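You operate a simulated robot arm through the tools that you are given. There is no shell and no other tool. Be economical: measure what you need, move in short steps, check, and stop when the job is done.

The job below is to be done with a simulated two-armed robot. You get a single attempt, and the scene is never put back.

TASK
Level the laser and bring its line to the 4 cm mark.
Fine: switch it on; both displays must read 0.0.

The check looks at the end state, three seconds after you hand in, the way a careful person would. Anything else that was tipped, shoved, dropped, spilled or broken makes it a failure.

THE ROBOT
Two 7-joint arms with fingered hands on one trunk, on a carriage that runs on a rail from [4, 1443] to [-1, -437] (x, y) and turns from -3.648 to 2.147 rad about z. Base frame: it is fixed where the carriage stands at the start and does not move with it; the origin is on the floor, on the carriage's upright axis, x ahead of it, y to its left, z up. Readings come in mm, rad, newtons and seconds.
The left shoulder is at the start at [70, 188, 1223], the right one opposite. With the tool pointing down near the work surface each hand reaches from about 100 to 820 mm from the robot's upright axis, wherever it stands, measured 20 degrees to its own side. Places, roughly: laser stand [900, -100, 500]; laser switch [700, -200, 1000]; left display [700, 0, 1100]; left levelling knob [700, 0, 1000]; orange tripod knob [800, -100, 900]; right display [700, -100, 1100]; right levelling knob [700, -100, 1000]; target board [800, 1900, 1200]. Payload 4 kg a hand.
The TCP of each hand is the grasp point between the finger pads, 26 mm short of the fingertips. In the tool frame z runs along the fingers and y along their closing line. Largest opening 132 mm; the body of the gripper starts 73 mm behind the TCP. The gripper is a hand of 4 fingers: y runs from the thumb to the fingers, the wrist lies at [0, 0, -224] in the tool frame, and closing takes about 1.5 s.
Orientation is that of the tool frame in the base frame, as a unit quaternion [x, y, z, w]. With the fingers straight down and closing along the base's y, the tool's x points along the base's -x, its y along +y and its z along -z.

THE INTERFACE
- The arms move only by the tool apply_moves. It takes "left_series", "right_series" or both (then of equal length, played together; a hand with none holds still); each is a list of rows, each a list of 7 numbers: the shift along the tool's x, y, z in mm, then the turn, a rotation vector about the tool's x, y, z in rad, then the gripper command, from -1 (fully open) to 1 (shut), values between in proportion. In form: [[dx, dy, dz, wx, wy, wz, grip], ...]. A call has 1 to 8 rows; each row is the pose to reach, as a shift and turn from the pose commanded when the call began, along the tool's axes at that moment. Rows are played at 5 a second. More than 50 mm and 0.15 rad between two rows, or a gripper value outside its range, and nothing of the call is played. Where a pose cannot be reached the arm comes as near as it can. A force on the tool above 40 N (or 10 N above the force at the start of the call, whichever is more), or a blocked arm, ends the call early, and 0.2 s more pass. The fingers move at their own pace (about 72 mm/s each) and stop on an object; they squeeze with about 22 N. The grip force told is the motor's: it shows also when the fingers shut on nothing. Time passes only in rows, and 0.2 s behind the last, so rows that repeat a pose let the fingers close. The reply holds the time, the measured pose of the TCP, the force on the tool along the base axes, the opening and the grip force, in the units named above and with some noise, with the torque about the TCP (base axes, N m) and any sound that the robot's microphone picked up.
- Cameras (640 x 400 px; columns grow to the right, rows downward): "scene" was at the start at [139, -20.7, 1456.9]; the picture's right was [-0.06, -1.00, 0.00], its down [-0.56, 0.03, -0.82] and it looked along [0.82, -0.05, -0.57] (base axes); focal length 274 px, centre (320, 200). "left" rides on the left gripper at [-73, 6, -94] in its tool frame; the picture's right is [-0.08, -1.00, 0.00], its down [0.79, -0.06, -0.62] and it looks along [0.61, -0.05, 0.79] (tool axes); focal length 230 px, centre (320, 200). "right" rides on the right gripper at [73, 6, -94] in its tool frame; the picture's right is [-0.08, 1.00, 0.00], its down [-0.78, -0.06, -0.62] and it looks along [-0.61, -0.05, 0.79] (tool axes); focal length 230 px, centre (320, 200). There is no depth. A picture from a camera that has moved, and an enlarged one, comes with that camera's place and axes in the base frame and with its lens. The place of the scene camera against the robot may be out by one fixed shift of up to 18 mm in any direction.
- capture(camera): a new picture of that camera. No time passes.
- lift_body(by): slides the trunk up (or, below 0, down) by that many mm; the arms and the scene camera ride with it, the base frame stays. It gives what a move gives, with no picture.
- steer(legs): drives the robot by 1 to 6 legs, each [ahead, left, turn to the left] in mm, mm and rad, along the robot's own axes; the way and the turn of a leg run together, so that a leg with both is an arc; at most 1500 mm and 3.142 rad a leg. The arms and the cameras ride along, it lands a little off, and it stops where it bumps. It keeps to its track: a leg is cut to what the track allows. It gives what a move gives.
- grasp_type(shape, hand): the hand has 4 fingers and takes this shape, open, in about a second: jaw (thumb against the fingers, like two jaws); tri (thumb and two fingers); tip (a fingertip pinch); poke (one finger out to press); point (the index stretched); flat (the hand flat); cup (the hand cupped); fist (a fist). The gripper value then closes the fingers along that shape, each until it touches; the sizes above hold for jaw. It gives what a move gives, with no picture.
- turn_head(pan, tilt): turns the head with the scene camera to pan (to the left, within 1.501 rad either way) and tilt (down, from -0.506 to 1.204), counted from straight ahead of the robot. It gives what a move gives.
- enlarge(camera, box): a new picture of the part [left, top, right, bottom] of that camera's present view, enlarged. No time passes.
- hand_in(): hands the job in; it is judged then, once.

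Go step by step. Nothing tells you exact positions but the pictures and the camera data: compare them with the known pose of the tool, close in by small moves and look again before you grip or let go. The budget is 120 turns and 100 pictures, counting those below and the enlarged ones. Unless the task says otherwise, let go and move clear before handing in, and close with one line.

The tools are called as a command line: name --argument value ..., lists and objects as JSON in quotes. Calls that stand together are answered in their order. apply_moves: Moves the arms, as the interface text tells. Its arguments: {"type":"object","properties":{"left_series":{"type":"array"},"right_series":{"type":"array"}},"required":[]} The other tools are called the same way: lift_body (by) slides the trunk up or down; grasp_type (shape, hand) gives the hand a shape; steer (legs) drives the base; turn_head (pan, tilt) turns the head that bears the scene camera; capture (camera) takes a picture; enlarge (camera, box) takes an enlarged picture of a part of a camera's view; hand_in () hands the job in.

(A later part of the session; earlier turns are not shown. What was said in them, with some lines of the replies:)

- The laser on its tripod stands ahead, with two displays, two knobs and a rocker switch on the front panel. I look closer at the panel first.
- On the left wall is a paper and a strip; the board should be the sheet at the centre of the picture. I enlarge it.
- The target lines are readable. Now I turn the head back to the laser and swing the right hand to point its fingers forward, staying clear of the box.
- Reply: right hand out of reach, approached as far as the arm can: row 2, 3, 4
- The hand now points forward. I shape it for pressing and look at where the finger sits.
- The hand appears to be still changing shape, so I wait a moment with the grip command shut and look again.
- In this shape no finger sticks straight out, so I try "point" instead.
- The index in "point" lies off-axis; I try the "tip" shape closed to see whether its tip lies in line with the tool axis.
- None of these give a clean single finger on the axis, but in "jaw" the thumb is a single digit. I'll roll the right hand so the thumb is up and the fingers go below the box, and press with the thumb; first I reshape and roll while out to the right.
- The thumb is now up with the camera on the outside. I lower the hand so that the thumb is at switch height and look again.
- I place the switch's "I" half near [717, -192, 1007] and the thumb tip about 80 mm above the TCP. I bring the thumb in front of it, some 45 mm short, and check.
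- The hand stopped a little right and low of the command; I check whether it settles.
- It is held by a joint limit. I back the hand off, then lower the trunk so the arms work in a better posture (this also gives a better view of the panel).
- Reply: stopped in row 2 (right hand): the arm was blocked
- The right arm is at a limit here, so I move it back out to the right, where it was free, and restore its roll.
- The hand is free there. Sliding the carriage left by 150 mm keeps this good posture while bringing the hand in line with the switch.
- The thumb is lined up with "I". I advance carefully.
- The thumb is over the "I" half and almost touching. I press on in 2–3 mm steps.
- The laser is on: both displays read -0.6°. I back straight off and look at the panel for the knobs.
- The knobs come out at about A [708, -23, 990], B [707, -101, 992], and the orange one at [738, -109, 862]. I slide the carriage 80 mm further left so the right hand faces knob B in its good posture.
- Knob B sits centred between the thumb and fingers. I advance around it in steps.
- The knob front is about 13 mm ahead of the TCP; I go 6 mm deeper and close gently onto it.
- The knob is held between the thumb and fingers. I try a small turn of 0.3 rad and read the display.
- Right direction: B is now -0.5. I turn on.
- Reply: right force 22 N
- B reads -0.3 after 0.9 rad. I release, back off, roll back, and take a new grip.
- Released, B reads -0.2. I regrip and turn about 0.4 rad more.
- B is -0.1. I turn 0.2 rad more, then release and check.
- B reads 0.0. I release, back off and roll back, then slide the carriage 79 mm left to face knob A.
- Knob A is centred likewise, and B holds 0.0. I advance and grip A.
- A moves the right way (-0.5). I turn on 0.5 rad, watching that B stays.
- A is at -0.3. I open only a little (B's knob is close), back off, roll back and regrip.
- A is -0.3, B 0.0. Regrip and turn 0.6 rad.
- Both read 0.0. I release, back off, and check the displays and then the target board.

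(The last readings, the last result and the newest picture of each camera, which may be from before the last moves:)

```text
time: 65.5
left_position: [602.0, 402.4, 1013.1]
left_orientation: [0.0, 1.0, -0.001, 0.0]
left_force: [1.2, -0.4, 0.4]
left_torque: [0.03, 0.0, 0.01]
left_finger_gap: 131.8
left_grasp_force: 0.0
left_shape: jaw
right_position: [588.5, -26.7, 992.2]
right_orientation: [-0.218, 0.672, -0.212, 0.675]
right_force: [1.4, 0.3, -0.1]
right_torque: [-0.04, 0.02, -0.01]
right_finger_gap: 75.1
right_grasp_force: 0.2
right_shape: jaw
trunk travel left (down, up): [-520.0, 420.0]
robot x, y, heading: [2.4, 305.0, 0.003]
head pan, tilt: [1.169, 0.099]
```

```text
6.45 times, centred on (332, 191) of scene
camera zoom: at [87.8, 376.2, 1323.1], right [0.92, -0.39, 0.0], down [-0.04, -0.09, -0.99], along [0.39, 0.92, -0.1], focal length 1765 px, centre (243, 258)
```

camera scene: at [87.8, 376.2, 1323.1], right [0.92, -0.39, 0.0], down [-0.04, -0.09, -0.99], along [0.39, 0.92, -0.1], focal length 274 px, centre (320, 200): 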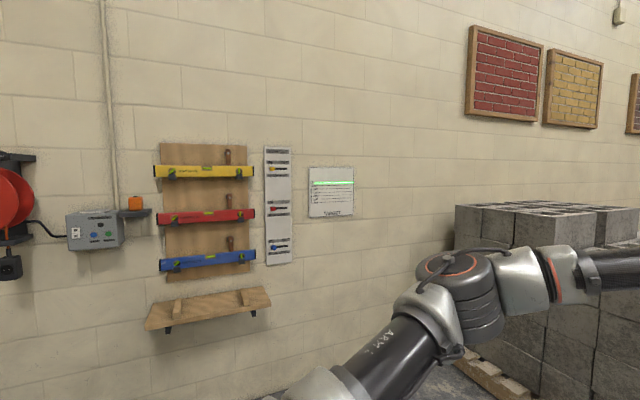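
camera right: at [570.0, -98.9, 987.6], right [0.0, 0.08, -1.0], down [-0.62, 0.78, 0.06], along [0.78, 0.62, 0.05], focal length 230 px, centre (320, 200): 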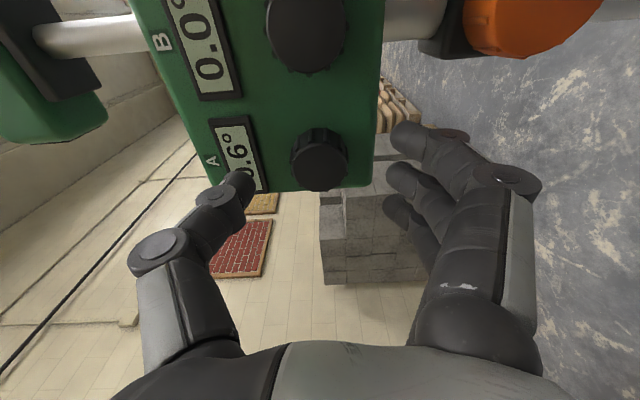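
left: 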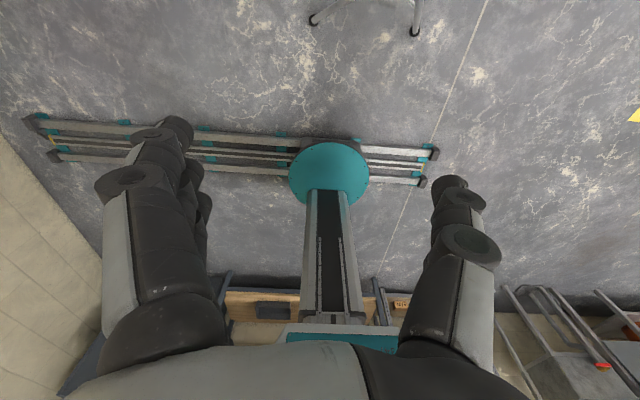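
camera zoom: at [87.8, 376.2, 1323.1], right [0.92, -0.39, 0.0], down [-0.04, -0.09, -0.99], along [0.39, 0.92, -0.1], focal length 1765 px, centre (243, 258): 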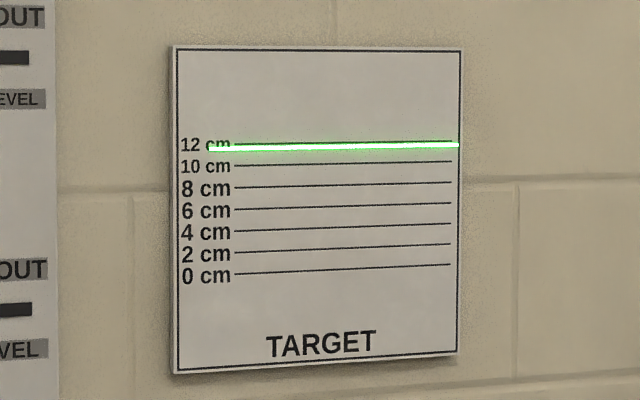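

The green line sits at about 11.6 cm and must come down some 7.6 cm, so the orange knob is next. I roll the hand back, bring the trunk down 80 mm and the carriage 70 mm to the right.

apply_moves --right_series '[[0, 0, 0, 0, 0, -0.14, -0.15], [0, 0, 0, 0, 0, -0.28, -0.15], [0, 0, 0, 0, 0, -0.42, -0.15], [0, 0, 0, 0, 0, -0.56, -0.15], [0, 0, 0, 0, 0, -0.7, -0.15], [0, 0, 0, 0, 0, -0.84, -0.3], [0, 0, 0, 0, 0, -0.95, -0.55], [0, 0, 0, 0, 0, -0.95, -0.55]]'

steer --legs '[[0, -75, 0]]'

lift_body --by -90

capture --camera "right"

```text
time: 67.3
left_position: [601.8, 400.4, 1014.5]
left_orientation: [0.0, 1.0, 0.0, 0.0]
left_force: [0.4, -0.9, 0.1]
left_torque: [0.01, 0.04, -0.01]
left_finger_gap: 131.8
left_grasp_force: 0.0
left_shape: jaw
right_position: [588.9, -25.3, 991.9]
right_orientation: [-0.501, 0.498, -0.498, 0.503]
right_force: [-0.3, 0.4, 0.3]
right_torque: [0.0, -0.03, 0.01]
right_finger_gap: 102.3
right_grasp_force: 0.0
right_shape: jaw
trunk travel left (down, up): [-520.0, 420.0]
robot x, y, heading: [4.6, 311.3, -0.002]
head pan, tilt: [1.169, 0.099]
```

```text
time: 68.3
left_position: [603.1, 327.4, 1014.2]
left_orientation: [0.0, 1.0, 0.001, 0.001]
left_force: [-0.3, -1.0, -0.4]
left_torque: [0.01, 0.0, 0.0]
left_finger_gap: 131.9
left_grasp_force: 0.1
left_shape: jaw
right_position: [589.2, -100.0, 992.9]
right_orientation: [-0.501, 0.499, -0.497, 0.503]
right_force: [0.2, 0.0, -1.3]
right_torque: [-0.03, -0.01, 0.03]
right_finger_gap: 102.1
right_grasp_force: 0.1
right_shape: jaw
trunk travel left (down, up): [-520.0, 420.0]
robot x, y, heading: [2.6, 233.3, 0.0]
head pan, tilt: [1.169, 0.099]
```

```text
time: 69.6
left_position: [601.3, 328.7, 924.0]
left_orientation: [0.0, 1.0, -0.001, 0.001]
left_force: [-0.4, 0.4, 0.0]
left_torque: [-0.03, -0.01, 0.0]
left_finger_gap: 131.9
left_grasp_force: 0.1
left_shape: jaw
right_position: [587.4, -99.0, 902.5]
right_orientation: [-0.501, 0.498, -0.498, 0.503]
right_force: [-0.6, 0.0, 0.7]
right_torque: [0.03, -0.01, 0.02]
right_finger_gap: 101.9
right_grasp_force: 0.0
right_shape: jaw
trunk travel left (down, up): [-430.0, 510.0]
robot x, y, heading: [-0.7, 233.3, 0.004]
head pan, tilt: [1.169, 0.099]
```

```text
41 pictures are left
camera right: at [495.0, -173.5, 896.5], right [0.0, 0.08, -1.0], down [-0.62, 0.78, 0.06], along [0.78, 0.62, 0.05], focal length 230 px, centre (320, 200)
```

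right: 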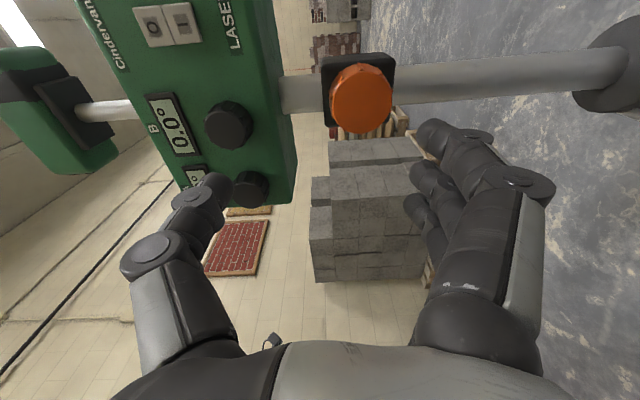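

apply_moves --right_series '[[4, 20, 25, 0, 0, 0, -0.55], [9, 41, 50, 0, 0, 0, -0.55], [9, 41, 80, 0, 0, 0, -0.55], [9, 41, 110, 0, 0, 0, -0.55], [9, 41, 110, 0, 0, 0, -0.55]]'

capture --camera "right"

```text
time: 70.8
left_position: [601.6, 327.6, 923.3]
left_orientation: [0.001, 1.0, -0.001, 0.001]
left_force: [0.3, 0.3, -0.5]
left_torque: [-0.03, 0.02, 0.0]
left_finger_gap: 132.0
left_grasp_force: 0.1
left_shape: jaw
right_position: [698.2, -107.4, 863.0]
right_orientation: [-0.501, 0.499, -0.497, 0.504]
right_force: [0.7, 0.1, 0.0]
right_torque: [-0.06, -0.02, 0.02]
right_finger_gap: 102.1
right_grasp_force: 0.0
right_shape: jaw
trunk travel left (down, up): [-430.0, 510.0]
robot x, y, heading: [1.2, 239.5, 0.001]
head pan, tilt: [1.169, 0.099]
```

```text
40 pictures are left
camera right: at [604.7, -181.7, 856.7], right [0.0, 0.08, -1.0], down [-0.62, 0.78, 0.06], along [0.78, 0.62, 0.05], focal length 230 px, centre (320, 200)
```

right: 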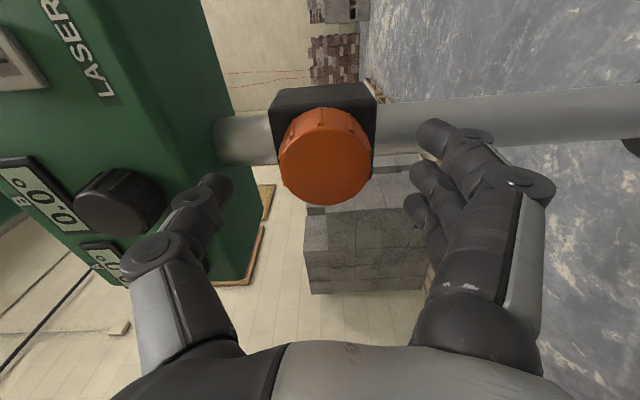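

The orange knob is centred between the fingers, 3 mm low. I advance around it and close.

apply_moves --right_series '[[1, 3, 12, 0, 0, 0, -0.55], [1, 3, 24, 0, 0, 0, -0.55], [1, 3, 36, 0, 0, 0, -0.55], [1, 3, 36, 0, 0, 0, -0.2], [1, 3, 36, 0, 0, 0, 0.1], [1, 3, 36, 0, 0, 0, 0.3], [1, 3, 36, 0, 0, 0, 0.3], [1, 3, 36, 0, 0, 0, 0.3]]'

capture --camera "right"

```text
time: 72.6
left_position: [602.3, 327.9, 924.7]
left_orientation: [0.0, 1.0, 0.0, 0.0]
left_force: [0.4, 1.4, -0.4]
left_torque: [0.0, 0.01, 0.01]
left_finger_gap: 132.0
left_grasp_force: 0.1
left_shape: jaw
right_position: [733.1, -109.1, 858.2]
right_orientation: [-0.501, 0.499, -0.497, 0.503]
right_force: [1.2, -1.4, 0.7]
right_torque: [-0.01, 0.01, -0.01]
right_finger_gap: 48.1
right_grasp_force: 21.8
right_shape: jaw
trunk travel left (down, up): [-430.0, 510.0]
robot x, y, heading: [-2.0, 237.2, 0.003]
head pan, tilt: [1.169, 0.099]
```

```text
39 pictures are left
camera right: at [640.8, -183.2, 852.8], right [0.0, 0.08, -1.0], down [-0.62, 0.78, 0.06], along [0.78, 0.62, 0.05], focal length 230 px, centre (320, 200)
```

right: 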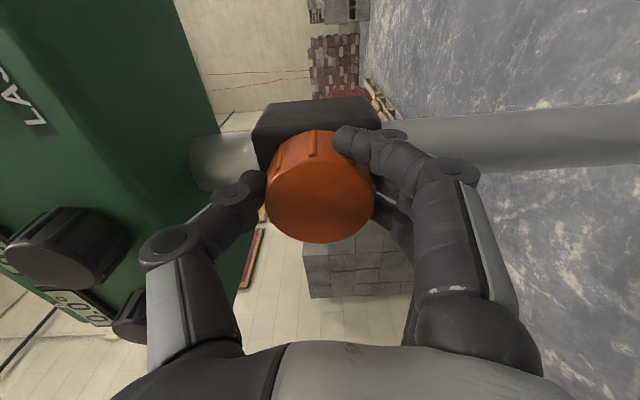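

Gripped. I try a small clockwise turn and watch the line on the board.

apply_moves --right_series '[[0, 0, 0, 0, 0, 0.1, 0.3], [0, 0, 0, 0, 0, 0.2, 0.3], [0, 0, 0, 0, 0, 0.3, 0.3], [0, 0, 0, 0, 0, 0.3, 0.3]]'

capture --camera "scene"

```text
time: 73.6
left_position: [602.7, 327.4, 924.4]
left_orientation: [0.0, 1.0, 0.002, -0.001]
left_force: [-0.2, -0.5, 0.1]
left_torque: [0.01, 0.04, 0.0]
left_finger_gap: 132.0
left_grasp_force: 0.0
left_shape: jaw
right_position: [733.9, -110.6, 857.3]
right_orientation: [-0.419, 0.569, -0.417, 0.571]
right_force: [-5.3, -5.8, -8.1]
right_torque: [-0.53, 0.23, -0.04]
right_finger_gap: 47.1
right_grasp_force: 22.0
right_shape: jaw
trunk travel left (down, up): [-430.0, 510.0]
robot x, y, heading: [1.0, 235.7, -0.001]
head pan, tilt: [1.169, 0.099]
```

```text
38 pictures are left
camera scene: at [88.0, 301.4, 1233.1], right [0.92, -0.39, 0.0], down [-0.04, -0.09, -1.0], along [0.39, 0.92, -0.1], focal length 274 px, centre (320, 200)
```

scene: 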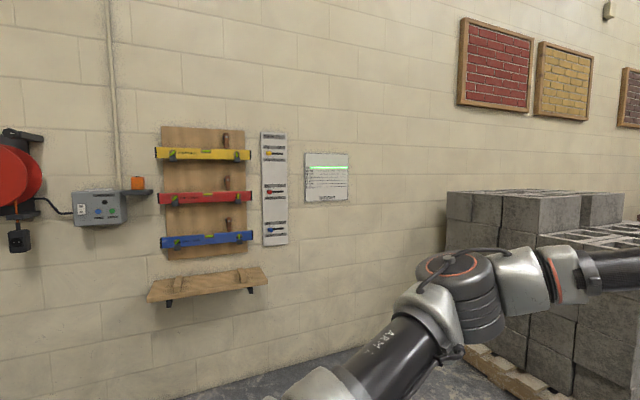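

enlarge --camera "scene" --box '[300, 147, 354, 205]'

capture --camera "right"

```text
6.90 times, centred on (327, 176) of scene
camera zoom: at [88.0, 301.4, 1233.1], right [0.92, -0.39, 0.0], down [-0.04, -0.09, -1.0], along [0.39, 0.92, -0.1], focal length 1887 px, centre (272, 366)
```

zoom: 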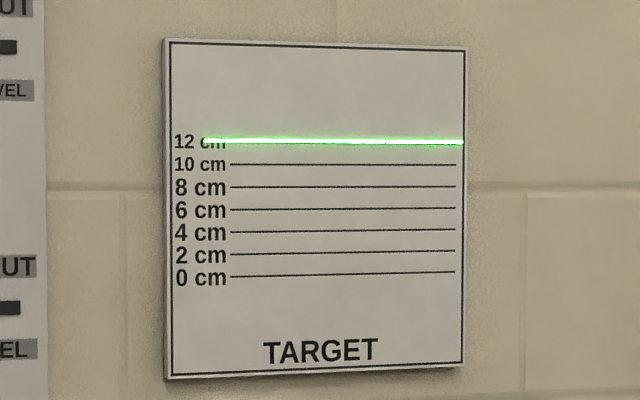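

```text
36 pictures are left
camera right: at [641.2, -179.2, 830.0], right [0.0, 0.37, -0.93], down [-0.62, 0.73, 0.29], along [0.78, 0.58, 0.23], focal length 230 px, centre (320, 200)
```

right: 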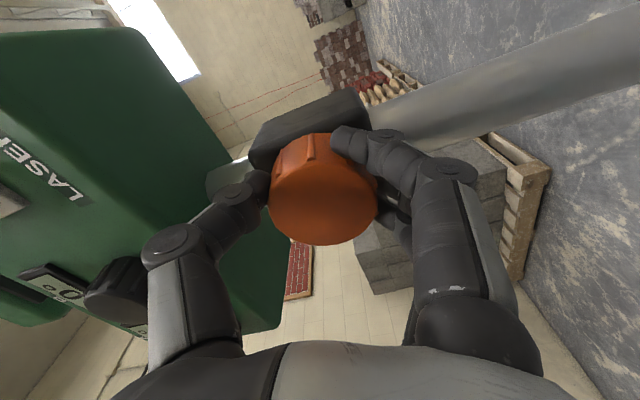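

The line rose slightly with the clockwise turn (about 0.3 cm per 0.3 rad), so it seems to be a height crank. I turn the other way by 0.6 rad and check.

apply_moves --right_series '[[0, 0, 0, 0, 0, -0.1, 0.3], [0, 0, 0, 0, 0, -0.2, 0.3], [0, 0, 0, 0, 0, -0.3, 0.3], [0, 0, 0, 0, 0, -0.4, 0.3], [0, 0, 0, 0, 0, -0.5, 0.3], [0, 0, 0, 0, 0, -0.6, 0.3], [0, 0, 0, 0, 0, -0.6, 0.3]]'

enlarge --camera "scene" --box '[300, 147, 354, 205]'

capture --camera "right"

```text
time: 75.2
left_position: [600.9, 327.3, 925.6]
left_orientation: [0.0, 1.0, 0.001, 0.001]
left_force: [0.9, -0.6, 0.1]
left_torque: [-0.03, -0.04, 0.02]
left_finger_gap: 132.2
left_grasp_force: 0.0
left_shape: jaw
right_position: [733.3, -110.5, 860.4]
right_orientation: [0.568, -0.418, 0.57, -0.423]
right_force: [7.3, -18.6, 14.7]
right_torque: [0.15, -0.2, -0.28]
right_finger_gap: 47.5
right_grasp_force: 21.8
right_shape: jaw
trunk travel left (down, up): [-430.0, 510.0]
robot x, y, heading: [4.5, 233.4, 0.006]
head pan, tilt: [1.169, 0.099]
```

```text
6.90 times, centred on (327, 176) of scene
camera zoom: at [86.4, 301.0, 1233.5], right [0.92, -0.39, 0.0], down [-0.04, -0.09, -1.0], along [0.39, 0.92, -0.1], focal length 1887 px, centre (272, 366)
```

zoom: 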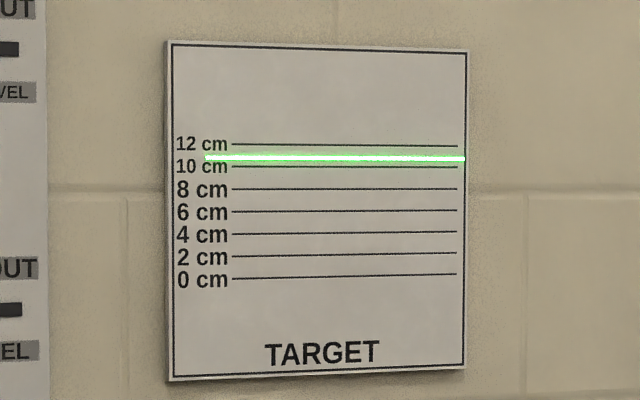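

```text
34 pictures are left
camera right: at [640.2, -182.7, 876.3], right [0.01, -0.22, -0.98], down [-0.62, 0.76, -0.18], along [0.78, 0.61, -0.13], focal length 230 px, centre (320, 200)
```

right: 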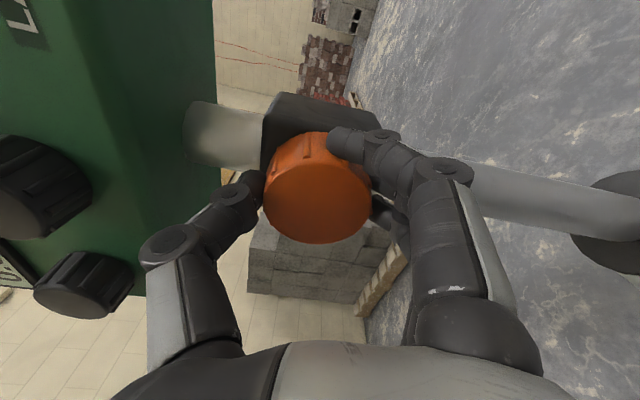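

The line is now at ~10.8 cm: about 2 cm per rad, counter-clockwise lowers. I release, back off, and see what moved before taking a longer turn.

apply_moves --right_series '[[0, 0, 0, 0, 0, 0, 0.0], [0, 0, 0, 0, 0, 0, -0.3], [0, 0, 0, 0, 0, 0, -0.3], [0, 0, -20, 0, 0, 0, -0.3], [0, 0, -40, 0, 0, 0, -0.55], [0, 0, -60, 0, 0, 0.1, -0.55], [0, 0, -80, 0, 0, 0.2, -0.55], [0, 0, -100, 0, 0, 0.3, -0.55]]'

capture --camera "right"

enlarge --camera "scene" --box '[300, 147, 354, 205]'

```text
time: 77.0
left_position: [603.0, 329.1, 923.5]
left_orientation: [0.0, 1.0, 0.001, 0.0]
left_force: [-0.1, -1.2, 0.7]
left_torque: [0.0, -0.03, -0.04]
left_finger_gap: 131.7
left_grasp_force: 0.0
left_shape: jaw
right_position: [635.0, -108.3, 857.8]
right_orientation: [-0.501, 0.499, -0.498, 0.503]
right_force: [-0.2, 0.3, -0.4]
right_torque: [-0.02, -0.02, -0.04]
right_finger_gap: 102.1
right_grasp_force: 0.0
right_shape: jaw
trunk travel left (down, up): [-430.0, 510.0]
robot x, y, heading: [1.6, 231.9, 0.003]
head pan, tilt: [1.169, 0.099]
```

```text
33 pictures are left
camera right: at [541.0, -182.8, 852.4], right [0.0, 0.08, -1.0], down [-0.62, 0.78, 0.06], along [0.78, 0.62, 0.05], focal length 230 px, centre (320, 200)
```

right: 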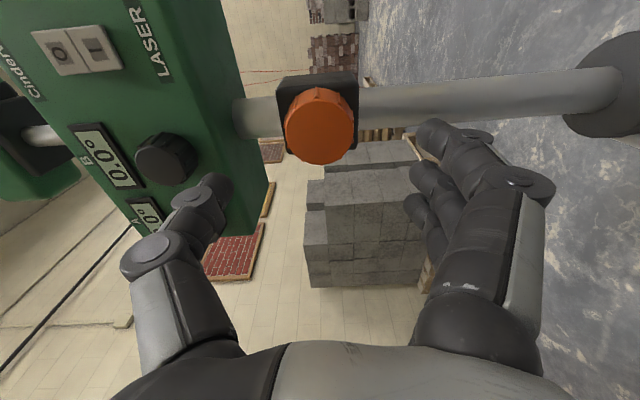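

```text
6.90 times, centred on (327, 176) of scene
camera zoom: at [87.3, 302.8, 1233.2], right [0.92, -0.39, 0.0], down [-0.04, -0.09, -1.0], along [0.39, 0.92, -0.1], focal length 1887 px, centre (272, 366)
```

zoom: 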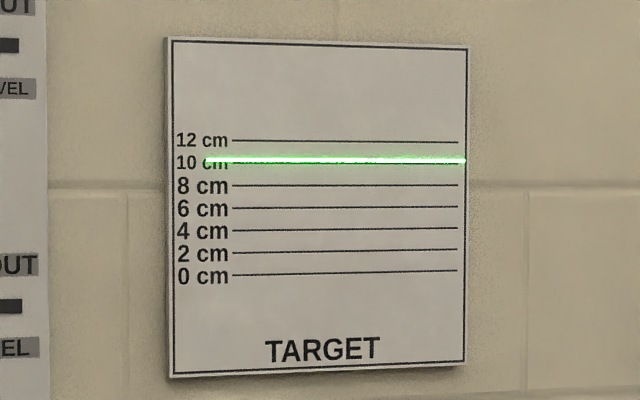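

Released, the line is near 10.25 cm. I turn the head so that both the laser and the board are in one view, to track what moves.

turn_head --pan 0.34 --tilt 0.2

capture --camera "scene"

```text
time: 78.1
left_position: [600.9, 328.4, 924.6]
left_orientation: [0.0, 1.0, 0.0, 0.0]
left_force: [-0.5, 0.5, 0.6]
left_torque: [0.0, 0.03, -0.01]
left_finger_gap: 131.8
left_grasp_force: 0.1
left_shape: jaw
right_position: [631.9, -110.0, 858.4]
right_orientation: [-0.501, 0.498, -0.498, 0.503]
right_force: [0.9, 0.9, 0.5]
right_torque: [-0.03, 0.03, 0.0]
right_finger_gap: 102.1
right_grasp_force: 0.0
right_shape: jaw
trunk travel left (down, up): [-430.0, 510.0]
robot x, y, heading: [-0.6, 232.1, -0.003]
head pan, tilt: [0.34, 0.201]
```

```text
31 pictures are left
camera scene: at [139.3, 249.1, 1223.8], right [0.33, -0.94, 0.0], down [-0.19, -0.07, -0.98], along [0.92, 0.33, -0.2], focal length 274 px, centre (320, 200)
```

scene: 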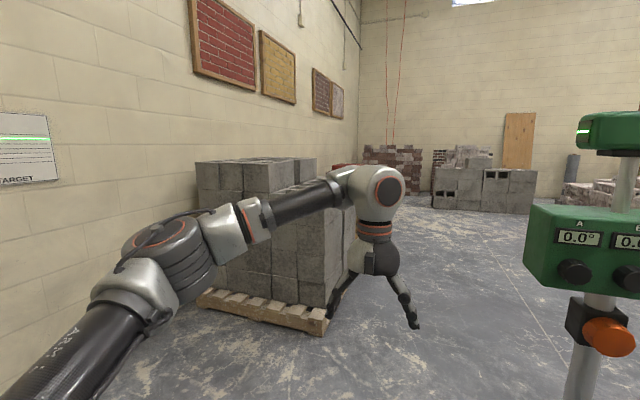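

Both are in view. I enlarge the laser for reference, then roll the hand 0.8 rad and take hold of the orange knob again.

enlarge --camera "scene" --box '[510, 200, 640, 370]'

apply_moves --right_series '[[0, 0, 0, 0, 0, 0.14, -0.55], [0, 0, 0, 0, 0, 0.28, -0.55], [0, 0, 0, 0, 0, 0.42, -0.55], [0, 0, 0, 0, 0, 0.56, -0.55], [0, 0, 0, 0, 0, 0.7, -0.55], [0, 0, 20, 0, 0, 0.8, -0.55], [0, 0, 60, 0, 0, 0.8, -0.55], [0, 0, 60, 0, 0, 0.8, -0.55]]'

capture --camera "right"

```text
2.35 times, centred on (575, 285) of scene
camera zoom: at [139.3, 249.1, 1223.8], right [0.33, -0.94, 0.0], down [-0.19, -0.07, -0.98], along [0.92, 0.33, -0.2], focal length 644 px, centre (-280, 0)
```

zoom: 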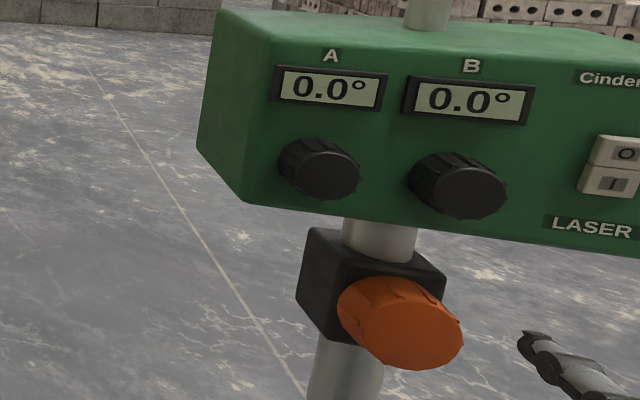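

```text
time: 79.9
left_position: [601.8, 328.3, 924.2]
left_orientation: [0.0, 1.0, 0.001, 0.0]
left_force: [0.0, -0.2, -0.3]
left_torque: [0.03, 0.0, 0.04]
left_finger_gap: 131.8
left_grasp_force: 0.1
left_shape: jaw
right_position: [693.2, -108.0, 859.7]
right_orientation: [-0.267, 0.654, -0.263, 0.657]
right_force: [-0.6, 0.3, -0.8]
right_torque: [0.0, 0.0, 0.03]
right_finger_gap: 101.9
right_grasp_force: 0.1
right_shape: jaw
trunk travel left (down, up): [-430.0, 510.0]
robot x, y, heading: [1.2, 233.6, 0.001]
head pan, tilt: [0.34, 0.201]
```

```text
29 pictures are left
camera right: at [601.6, -156.3, 803.2], right [0.0, 0.77, -0.64], down [-0.62, 0.5, 0.61], along [0.78, 0.4, 0.48], focal length 230 px, centre (320, 200)
```

right: 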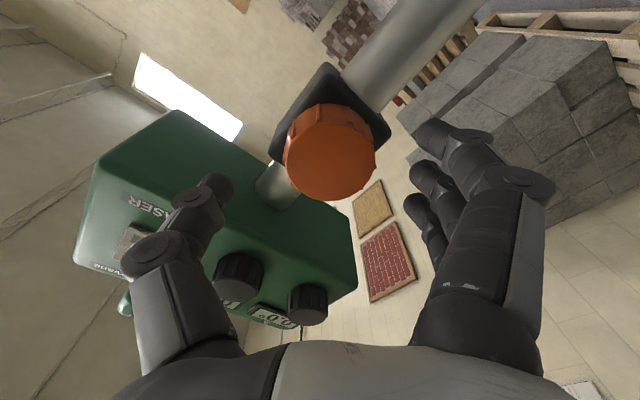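

apply_moves --right_series '[[0, 4, 14, 0, 0, 0, -0.55], [0, 4, 28, 0, 0, 0, -0.55], [0, 4, 41, 0, 0, 0, -0.55], [0, 4, 41, 0, 0, 0, -0.2], [0, 4, 41, 0, 0, 0, 0.1], [0, 4, 41, 0, 0, 0, 0.3], [0, 4, 41, 0, 0, 0, 0.3], [0, 4, 41, 0, 0, 0, 0.3]]'

apply_moves --right_series '[[0, 0, 0, 0, 0, -0.1, 0.3], [0, 0, 0, 0, 0, -0.2, 0.3], [0, 0, 0, 0, 0, -0.3, 0.3], [0, 0, 0, 0, 0, -0.4, 0.3], [0, 0, 0, 0, 0, -0.5, 0.3], [0, 0, 0, 0, 0, -0.5, 0.3]]'

enlarge --camera "scene" --box '[510, 200, 640, 370]'

enlarge --camera "scene" --box '[0, 100, 70, 200]'

```text
time: 81.7
left_position: [603.4, 327.4, 923.6]
left_orientation: [0.0, 1.0, 0.0, 0.0]
left_force: [0.7, 0.1, -0.3]
left_torque: [0.01, -0.01, 0.01]
left_finger_gap: 131.9
left_grasp_force: 0.1
left_shape: jaw
right_position: [735.6, -104.5, 855.2]
right_orientation: [-0.266, 0.654, -0.264, 0.657]
right_force: [1.2, -0.8, -1.1]
right_torque: [-0.01, 0.01, 0.02]
right_finger_gap: 49.9
right_grasp_force: 21.8
right_shape: jaw
trunk travel left (down, up): [-430.0, 510.0]
robot x, y, heading: [-0.4, 233.2, -0.001]
head pan, tilt: [0.34, 0.201]
```

```text
time: 83.1
left_position: [602.4, 327.8, 923.2]
left_orientation: [0.0, 1.0, -0.001, 0.0]
left_force: [-0.3, 0.0, 0.1]
left_torque: [-0.02, 0.0, 0.02]
left_finger_gap: 131.9
left_grasp_force: 0.0
left_shape: jaw
right_position: [734.3, -106.7, 855.9]
right_orientation: [-0.42, 0.567, -0.419, 0.571]
right_force: [7.7, -8.1, 6.5]
right_torque: [0.08, -0.13, -0.13]
right_finger_gap: 49.2
right_grasp_force: 21.8
right_shape: jaw
trunk travel left (down, up): [-430.0, 510.0]
robot x, y, heading: [0.2, 235.3, -0.002]
head pan, tilt: [0.34, 0.201]
```

```text
2.35 times, centred on (575, 285) of scene
camera zoom: at [139.4, 248.4, 1223.8], right [0.33, -0.94, 0.0], down [-0.19, -0.07, -0.98], along [0.92, 0.33, -0.2], focal length 644 px, centre (-280, 0)
```

zoom: 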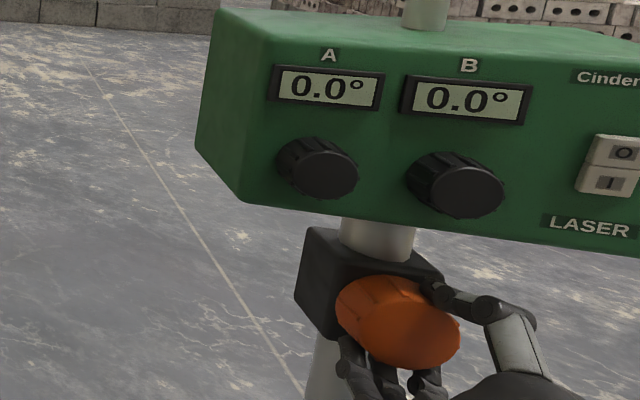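

```text
4.00 times, centred on (35, 150) of scene
camera zoom: at [139.4, 248.4, 1223.8], right [0.33, -0.94, 0.0], down [-0.19, -0.07, -0.98], along [0.92, 0.33, -0.2], focal length 1094 px, centre (1460, 400)
```

zoom: 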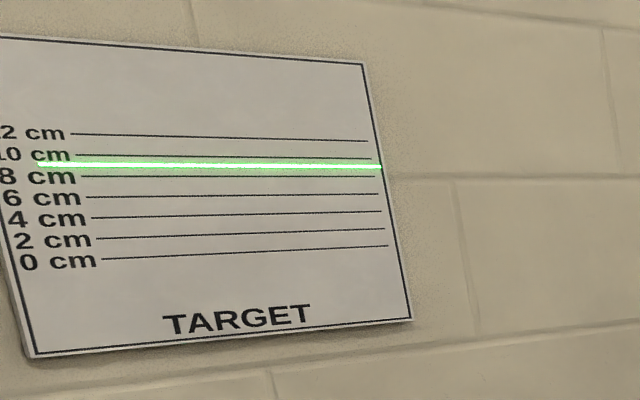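

The box and knob stay put—only the laser head rides up and down—and the line is at ~9.1 cm. I turn another 0.6 rad.

apply_moves --right_series '[[0, 0, 0, 0, 0, -0.1, 0.3], [0, 0, 0, 0, 0, -0.2, 0.3], [0, 0, 0, 0, 0, -0.3, 0.3], [0, 0, 0, 0, 0, -0.4, 0.3], [0, 0, 0, 0, 0, -0.5, 0.3], [0, 0, 0, 0, 0, -0.6, 0.3], [0, 0, 0, 0, 0, -0.6, 0.3]]'

apply_moves --right_series '[[0, 0, 0, 0, 0, 0, 0.0], [0, 0, 0, 0, 0, 0, -0.3], [0, 0, 0, 0, 0, 0, -0.3], [0, 0, -20, 0, 0, 0, -0.4], [0, 0, -42, 0, 0, 0, -0.55], [0, 0, -42, 0, 0, 0, -0.55]]'

enlarge --camera "scene" --box '[0, 100, 70, 200]'

```text
time: 84.7
left_position: [601.4, 327.0, 924.6]
left_orientation: [0.0, 1.0, 0.0, 0.002]
left_force: [-0.7, -0.3, 0.6]
left_torque: [-0.03, -0.01, 0.03]
left_finger_gap: 131.8
left_grasp_force: 0.0
left_shape: jaw
right_position: [733.3, -107.1, 857.4]
right_orientation: [0.568, -0.418, 0.569, -0.423]
right_force: [16.0, -16.9, 21.9]
right_torque: [0.22, -0.23, -0.3]
right_finger_gap: 50.5
right_grasp_force: 22.0
right_shape: jaw
trunk travel left (down, up): [-430.0, 510.0]
robot x, y, heading: [1.6, 233.4, -0.002]
head pan, tilt: [0.34, 0.201]
```

```text
time: 86.1
left_position: [601.7, 327.4, 924.0]
left_orientation: [0.0, 1.0, -0.001, 0.0]
left_force: [-0.1, 0.5, 0.6]
left_torque: [0.02, 0.02, -0.01]
left_finger_gap: 132.1
left_grasp_force: 0.1
left_shape: jaw
right_position: [692.5, -107.2, 856.1]
right_orientation: [0.57, -0.418, 0.567, -0.424]
right_force: [-0.2, -0.1, 0.4]
right_torque: [0.02, 0.01, 0.02]
right_finger_gap: 102.0
right_grasp_force: 0.0
right_shape: jaw
trunk travel left (down, up): [-430.0, 510.0]
robot x, y, heading: [-1.1, 233.8, 0.001]
head pan, tilt: [0.34, 0.201]
```

```text
4.00 times, centred on (35, 150) of scene
camera zoom: at [139.5, 249.0, 1223.7], right [0.33, -0.94, 0.0], down [-0.19, -0.07, -0.98], along [0.92, 0.33, -0.2], focal length 1094 px, centre (1460, 400)
```

zoom: 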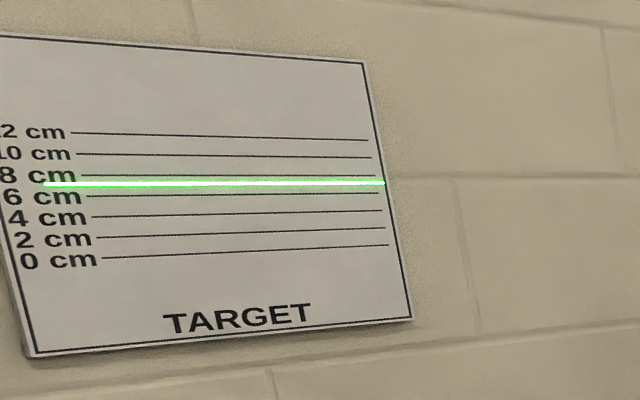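

The line is at ~7.2 cm. I roll back 1.2 rad, regrip and turn most of the rest.

apply_moves --right_series '[[0, 0, 0, 0, 0, 0.15, -0.55], [0, 0, 0, 0, 0, 0.3, -0.55], [0, 0, 0, 0, 0, 0.45, -0.55], [0, 0, 0, 0, 0, 0.6, -0.55], [0, 0, 0, 0, 0, 0.75, -0.55], [0, 0, 0, 0, 0, 0.9, -0.55], [0, 0, 0, 0, 0, 1.05, -0.55], [0, 0, 0, 0, 0, 1.2, -0.55]]'

apply_moves --right_series '[[0, 0, 14, 0, 0, 0, -0.55], [0, 0, 28, 0, 0, 0, -0.55], [0, 0, 42, 0, 0, 0, -0.55], [0, 0, 42, 0, 0, 0, -0.2], [0, 0, 42, 0, 0, 0, 0.1], [0, 0, 42, 0, 0, 0, 0.3], [0, 0, 42, 0, 0, 0, 0.3], [0, 0, 42, 0, 0, 0, 0.3]]'

apply_moves --right_series '[[0, 0, 0, 0, 0, -0.12, 0.3], [0, 0, 0, 0, 0, -0.24, 0.3], [0, 0, 0, 0, 0, -0.36, 0.3], [0, 0, 0, 0, 0, -0.48, 0.3], [0, 0, 0, 0, 0, -0.6, 0.3], [0, 0, 0, 0, 0, -0.72, 0.3], [0, 0, 0, 0, 0, -0.85, 0.3], [0, 0, 0, 0, 0, -0.85, 0.3]]'

enlarge --camera "scene" --box '[0, 100, 70, 200]'

```text
time: 87.9
left_position: [602.0, 328.8, 923.7]
left_orientation: [0.0, 1.0, 0.0, 0.0]
left_force: [-0.1, -0.4, -0.5]
left_torque: [0.02, -0.01, 0.01]
left_finger_gap: 132.1
left_grasp_force: 0.1
left_shape: jaw
right_position: [692.5, -105.2, 856.4]
right_orientation: [-0.234, 0.667, -0.229, 0.67]
right_force: [-0.4, 0.0, 0.2]
right_torque: [0.01, -0.02, -0.02]
right_finger_gap: 101.9
right_grasp_force: 0.1
right_shape: jaw
trunk travel left (down, up): [-430.0, 510.0]
robot x, y, heading: [2.4, 238.2, -0.002]
head pan, tilt: [0.34, 0.201]
```

```text
time: 89.7
left_position: [601.8, 327.9, 922.9]
left_orientation: [0.0, 1.0, 0.0, 0.0]
left_force: [-0.9, 0.3, 0.2]
left_torque: [0.0, -0.01, 0.03]
left_finger_gap: 131.8
left_grasp_force: 0.0
left_shape: jaw
right_position: [735.4, -106.1, 854.5]
right_orientation: [-0.234, 0.667, -0.229, 0.669]
right_force: [0.9, 0.6, -0.8]
right_torque: [0.0, 0.04, 0.02]
right_finger_gap: 50.7
right_grasp_force: 22.1
right_shape: jaw
trunk travel left (down, up): [-430.0, 510.0]
robot x, y, heading: [1.2, 236.4, -0.002]
head pan, tilt: [0.34, 0.201]
```

```text
time: 91.5
left_position: [601.0, 328.0, 924.0]
left_orientation: [0.0, 1.0, 0.0, 0.0]
left_force: [0.2, -0.1, 0.3]
left_torque: [0.03, 0.01, 0.02]
left_finger_gap: 132.0
left_grasp_force: 0.0
left_shape: jaw
right_position: [733.9, -106.3, 856.7]
right_orientation: [-0.488, 0.509, -0.487, 0.515]
right_force: [11.7, -10.5, 13.8]
right_torque: [0.1, -0.26, -0.12]
right_finger_gap: 50.7
right_grasp_force: 21.9
right_shape: jaw
trunk travel left (down, up): [-430.0, 510.0]
robot x, y, heading: [-0.4, 234.8, 0.003]
head pan, tilt: [0.34, 0.201]
```

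```text
4.00 times, centred on (35, 150) of scene
camera zoom: at [138.9, 248.5, 1223.9], right [0.33, -0.94, 0.0], down [-0.19, -0.07, -0.98], along [0.92, 0.33, -0.2], focal length 1094 px, centre (1460, 400)
```

zoom: 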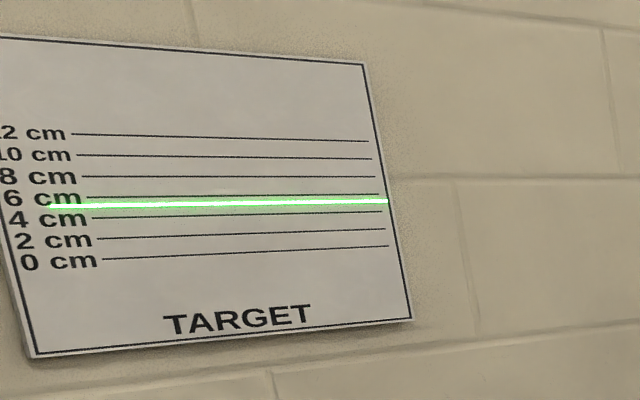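

Loaded, the line is at ~5.2 cm. I turn 0.3 rad more, then release to see the true value.

apply_moves --right_series '[[0, 0, 0, 0, 0, -0.1, 0.3], [0, 0, 0, 0, 0, -0.2, 0.3], [0, 0, 0, 0, 0, -0.3, 0.3], [0, 0, 0, 0, 0, -0.3, 0.3]]'

apply_moves --right_series '[[0, 0, 0, 0, 0, 0, 0.0], [0, 0, 0, 0, 0, 0, -0.3], [0, 0, 0, 0, 0, 0, -0.3], [0, 0, -20, 0, 0, 0, -0.4], [0, 0, -42, 0, 0, 0, -0.55], [0, 0, -42, 0, 0, 0, -0.55]]'

enlarge --camera "scene" --box '[0, 110, 64, 180]'

```text
time: 92.5
left_position: [599.7, 328.0, 923.1]
left_orientation: [0.0, 1.0, 0.0, 0.001]
left_force: [-0.4, -0.1, -0.3]
left_torque: [0.0, 0.0, 0.0]
left_finger_gap: 131.7
left_grasp_force: 0.0
left_shape: jaw
right_position: [733.8, -106.7, 857.2]
right_orientation: [0.558, -0.432, 0.558, -0.437]
right_force: [9.3, -11.4, 21.6]
right_torque: [0.13, -0.32, -0.19]
right_finger_gap: 51.3
right_grasp_force: 21.8
right_shape: jaw
trunk travel left (down, up): [-430.0, 510.0]
robot x, y, heading: [1.0, 232.6, 0.002]
head pan, tilt: [0.34, 0.201]
```

```text
time: 93.9
left_position: [601.5, 327.6, 923.8]
left_orientation: [0.0, 1.0, 0.0, 0.0]
left_force: [0.1, -0.5, 0.0]
left_torque: [0.03, 0.02, -0.01]
left_finger_gap: 131.8
left_grasp_force: 0.0
left_shape: jaw
right_position: [693.8, -106.5, 854.5]
right_orientation: [0.559, -0.433, 0.557, -0.437]
right_force: [0.3, -0.5, 0.2]
right_torque: [-0.01, 0.01, 0.01]
right_finger_gap: 101.7
right_grasp_force: 0.1
right_shape: jaw
trunk travel left (down, up): [-430.0, 510.0]
robot x, y, heading: [2.8, 233.5, -0.005]
head pan, tilt: [0.34, 0.201]
```

```text
5.71 times, centred on (32, 145) of scene
camera zoom: at [139.5, 249.0, 1223.7], right [0.33, -0.94, 0.0], down [-0.19, -0.07, -0.98], along [0.92, 0.33, -0.2], focal length 1564 px, centre (1966, 514)
```

zoom: 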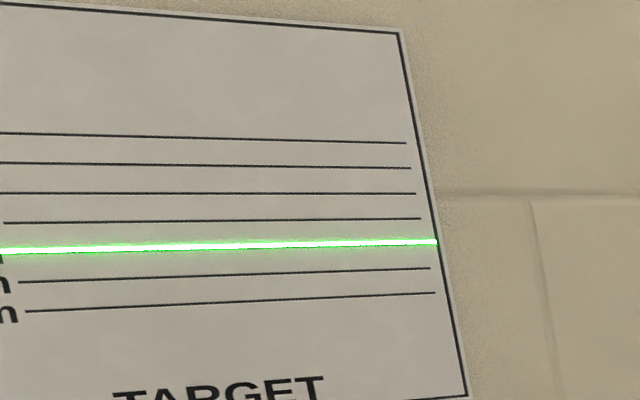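

The line now seems to cover the 4 cm mark. I back the hand well clear, then look at the board at higher resolution and at the displays.

apply_moves --right_series '[[0, 0, -40, 0, 0, 0, -0.55], [0, 0, -80, 0, 0, 0, -0.55], [30, 0, -100, 0, 0, 0, -0.55], [60, 0, -100, 0, 0, 0, -0.55]]'

enlarge --camera "scene" --box '[510, 200, 640, 370]'

turn_head --pan 1.17 --tilt 0.0

capture --camera "scene"

```text
time: 94.9
left_position: [602.0, 328.8, 923.5]
left_orientation: [0.0, 1.0, 0.0, -0.001]
left_force: [0.0, 0.0, -0.1]
left_torque: [0.02, 0.03, 0.0]
left_finger_gap: 131.6
left_grasp_force: 0.1
left_shape: jaw
right_position: [591.3, -165.3, 868.7]
right_orientation: [0.559, -0.431, 0.557, -0.438]
right_force: [0.2, -0.4, 0.8]
right_torque: [0.01, -0.02, 0.01]
right_finger_gap: 102.1
right_grasp_force: 0.2
right_shape: jaw
trunk travel left (down, up): [-430.0, 510.0]
robot x, y, heading: [-1.2, 235.7, -0.004]
head pan, tilt: [0.34, 0.201]
```

```text
2.35 times, centred on (575, 285) of scene
camera zoom: at [139.3, 248.7, 1223.8], right [0.33, -0.94, 0.0], down [-0.19, -0.07, -0.98], along [0.92, 0.33, -0.2], focal length 644 px, centre (-280, 0)
```

zoom: 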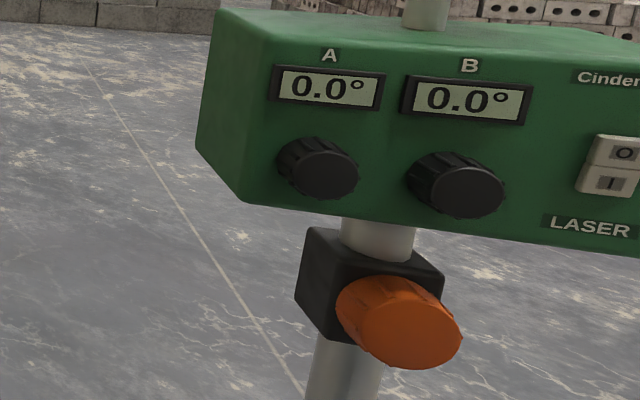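

```text
time: 96.1
left_position: [601.1, 327.3, 923.8]
left_orientation: [0.0, 1.0, 0.0, 0.0]
left_force: [0.1, -0.1, 0.1]
left_torque: [-0.02, 0.0, 0.02]
left_finger_gap: 131.7
left_grasp_force: 0.0
left_shape: jaw
right_position: [591.7, -165.0, 870.7]
right_orientation: [0.559, -0.432, 0.557, -0.436]
right_force: [0.5, -0.6, 0.7]
right_torque: [0.0, -0.01, -0.01]
right_finger_gap: 101.9
right_grasp_force: 0.1
right_shape: jaw
trunk travel left (down, up): [-430.0, 510.0]
robot x, y, heading: [0.9, 233.6, -0.002]
head pan, tilt: [1.169, 0.0]
```

```text
22 pictures are left
camera scene: at [86.8, 300.7, 1242.2], right [0.92, -0.39, 0.0], down [0.0, 0.0, -1.0], along [0.39, 0.92, 0.0], focal length 274 px, centre (320, 200)
```

scene: 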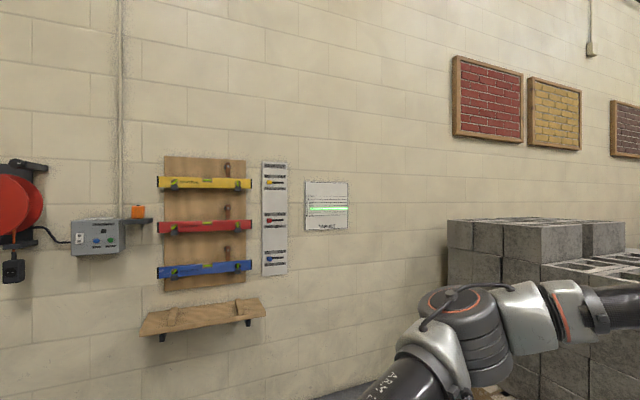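

enlarge --camera "scene" --box '[306, 190, 352, 222]'

```text
12.50 times, centred on (329, 206) of scene
camera zoom: at [86.8, 300.7, 1242.2], right [0.92, -0.39, 0.0], down [0.0, 0.0, -1.0], along [0.39, 0.92, 0.0], focal length 3420 px, centre (208, 125)
```

zoom: 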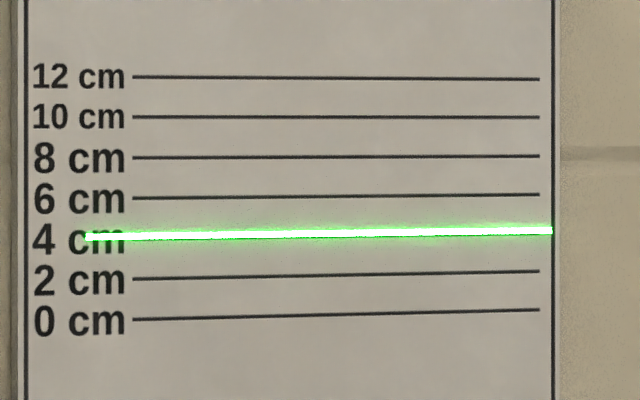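

The line covers the 4 cm mark (within about 1 mm, parallel to it). Both displays read 0.0, the laser is on, and the hands are clear, so I hand in.

hand_in

```text
The job is handed in.
```

The laser is switched on and level, with both displays at 0.0°. Its line covers the 4 cm mark, sitting about 1 mm high in the last picture, and both hands are clear.
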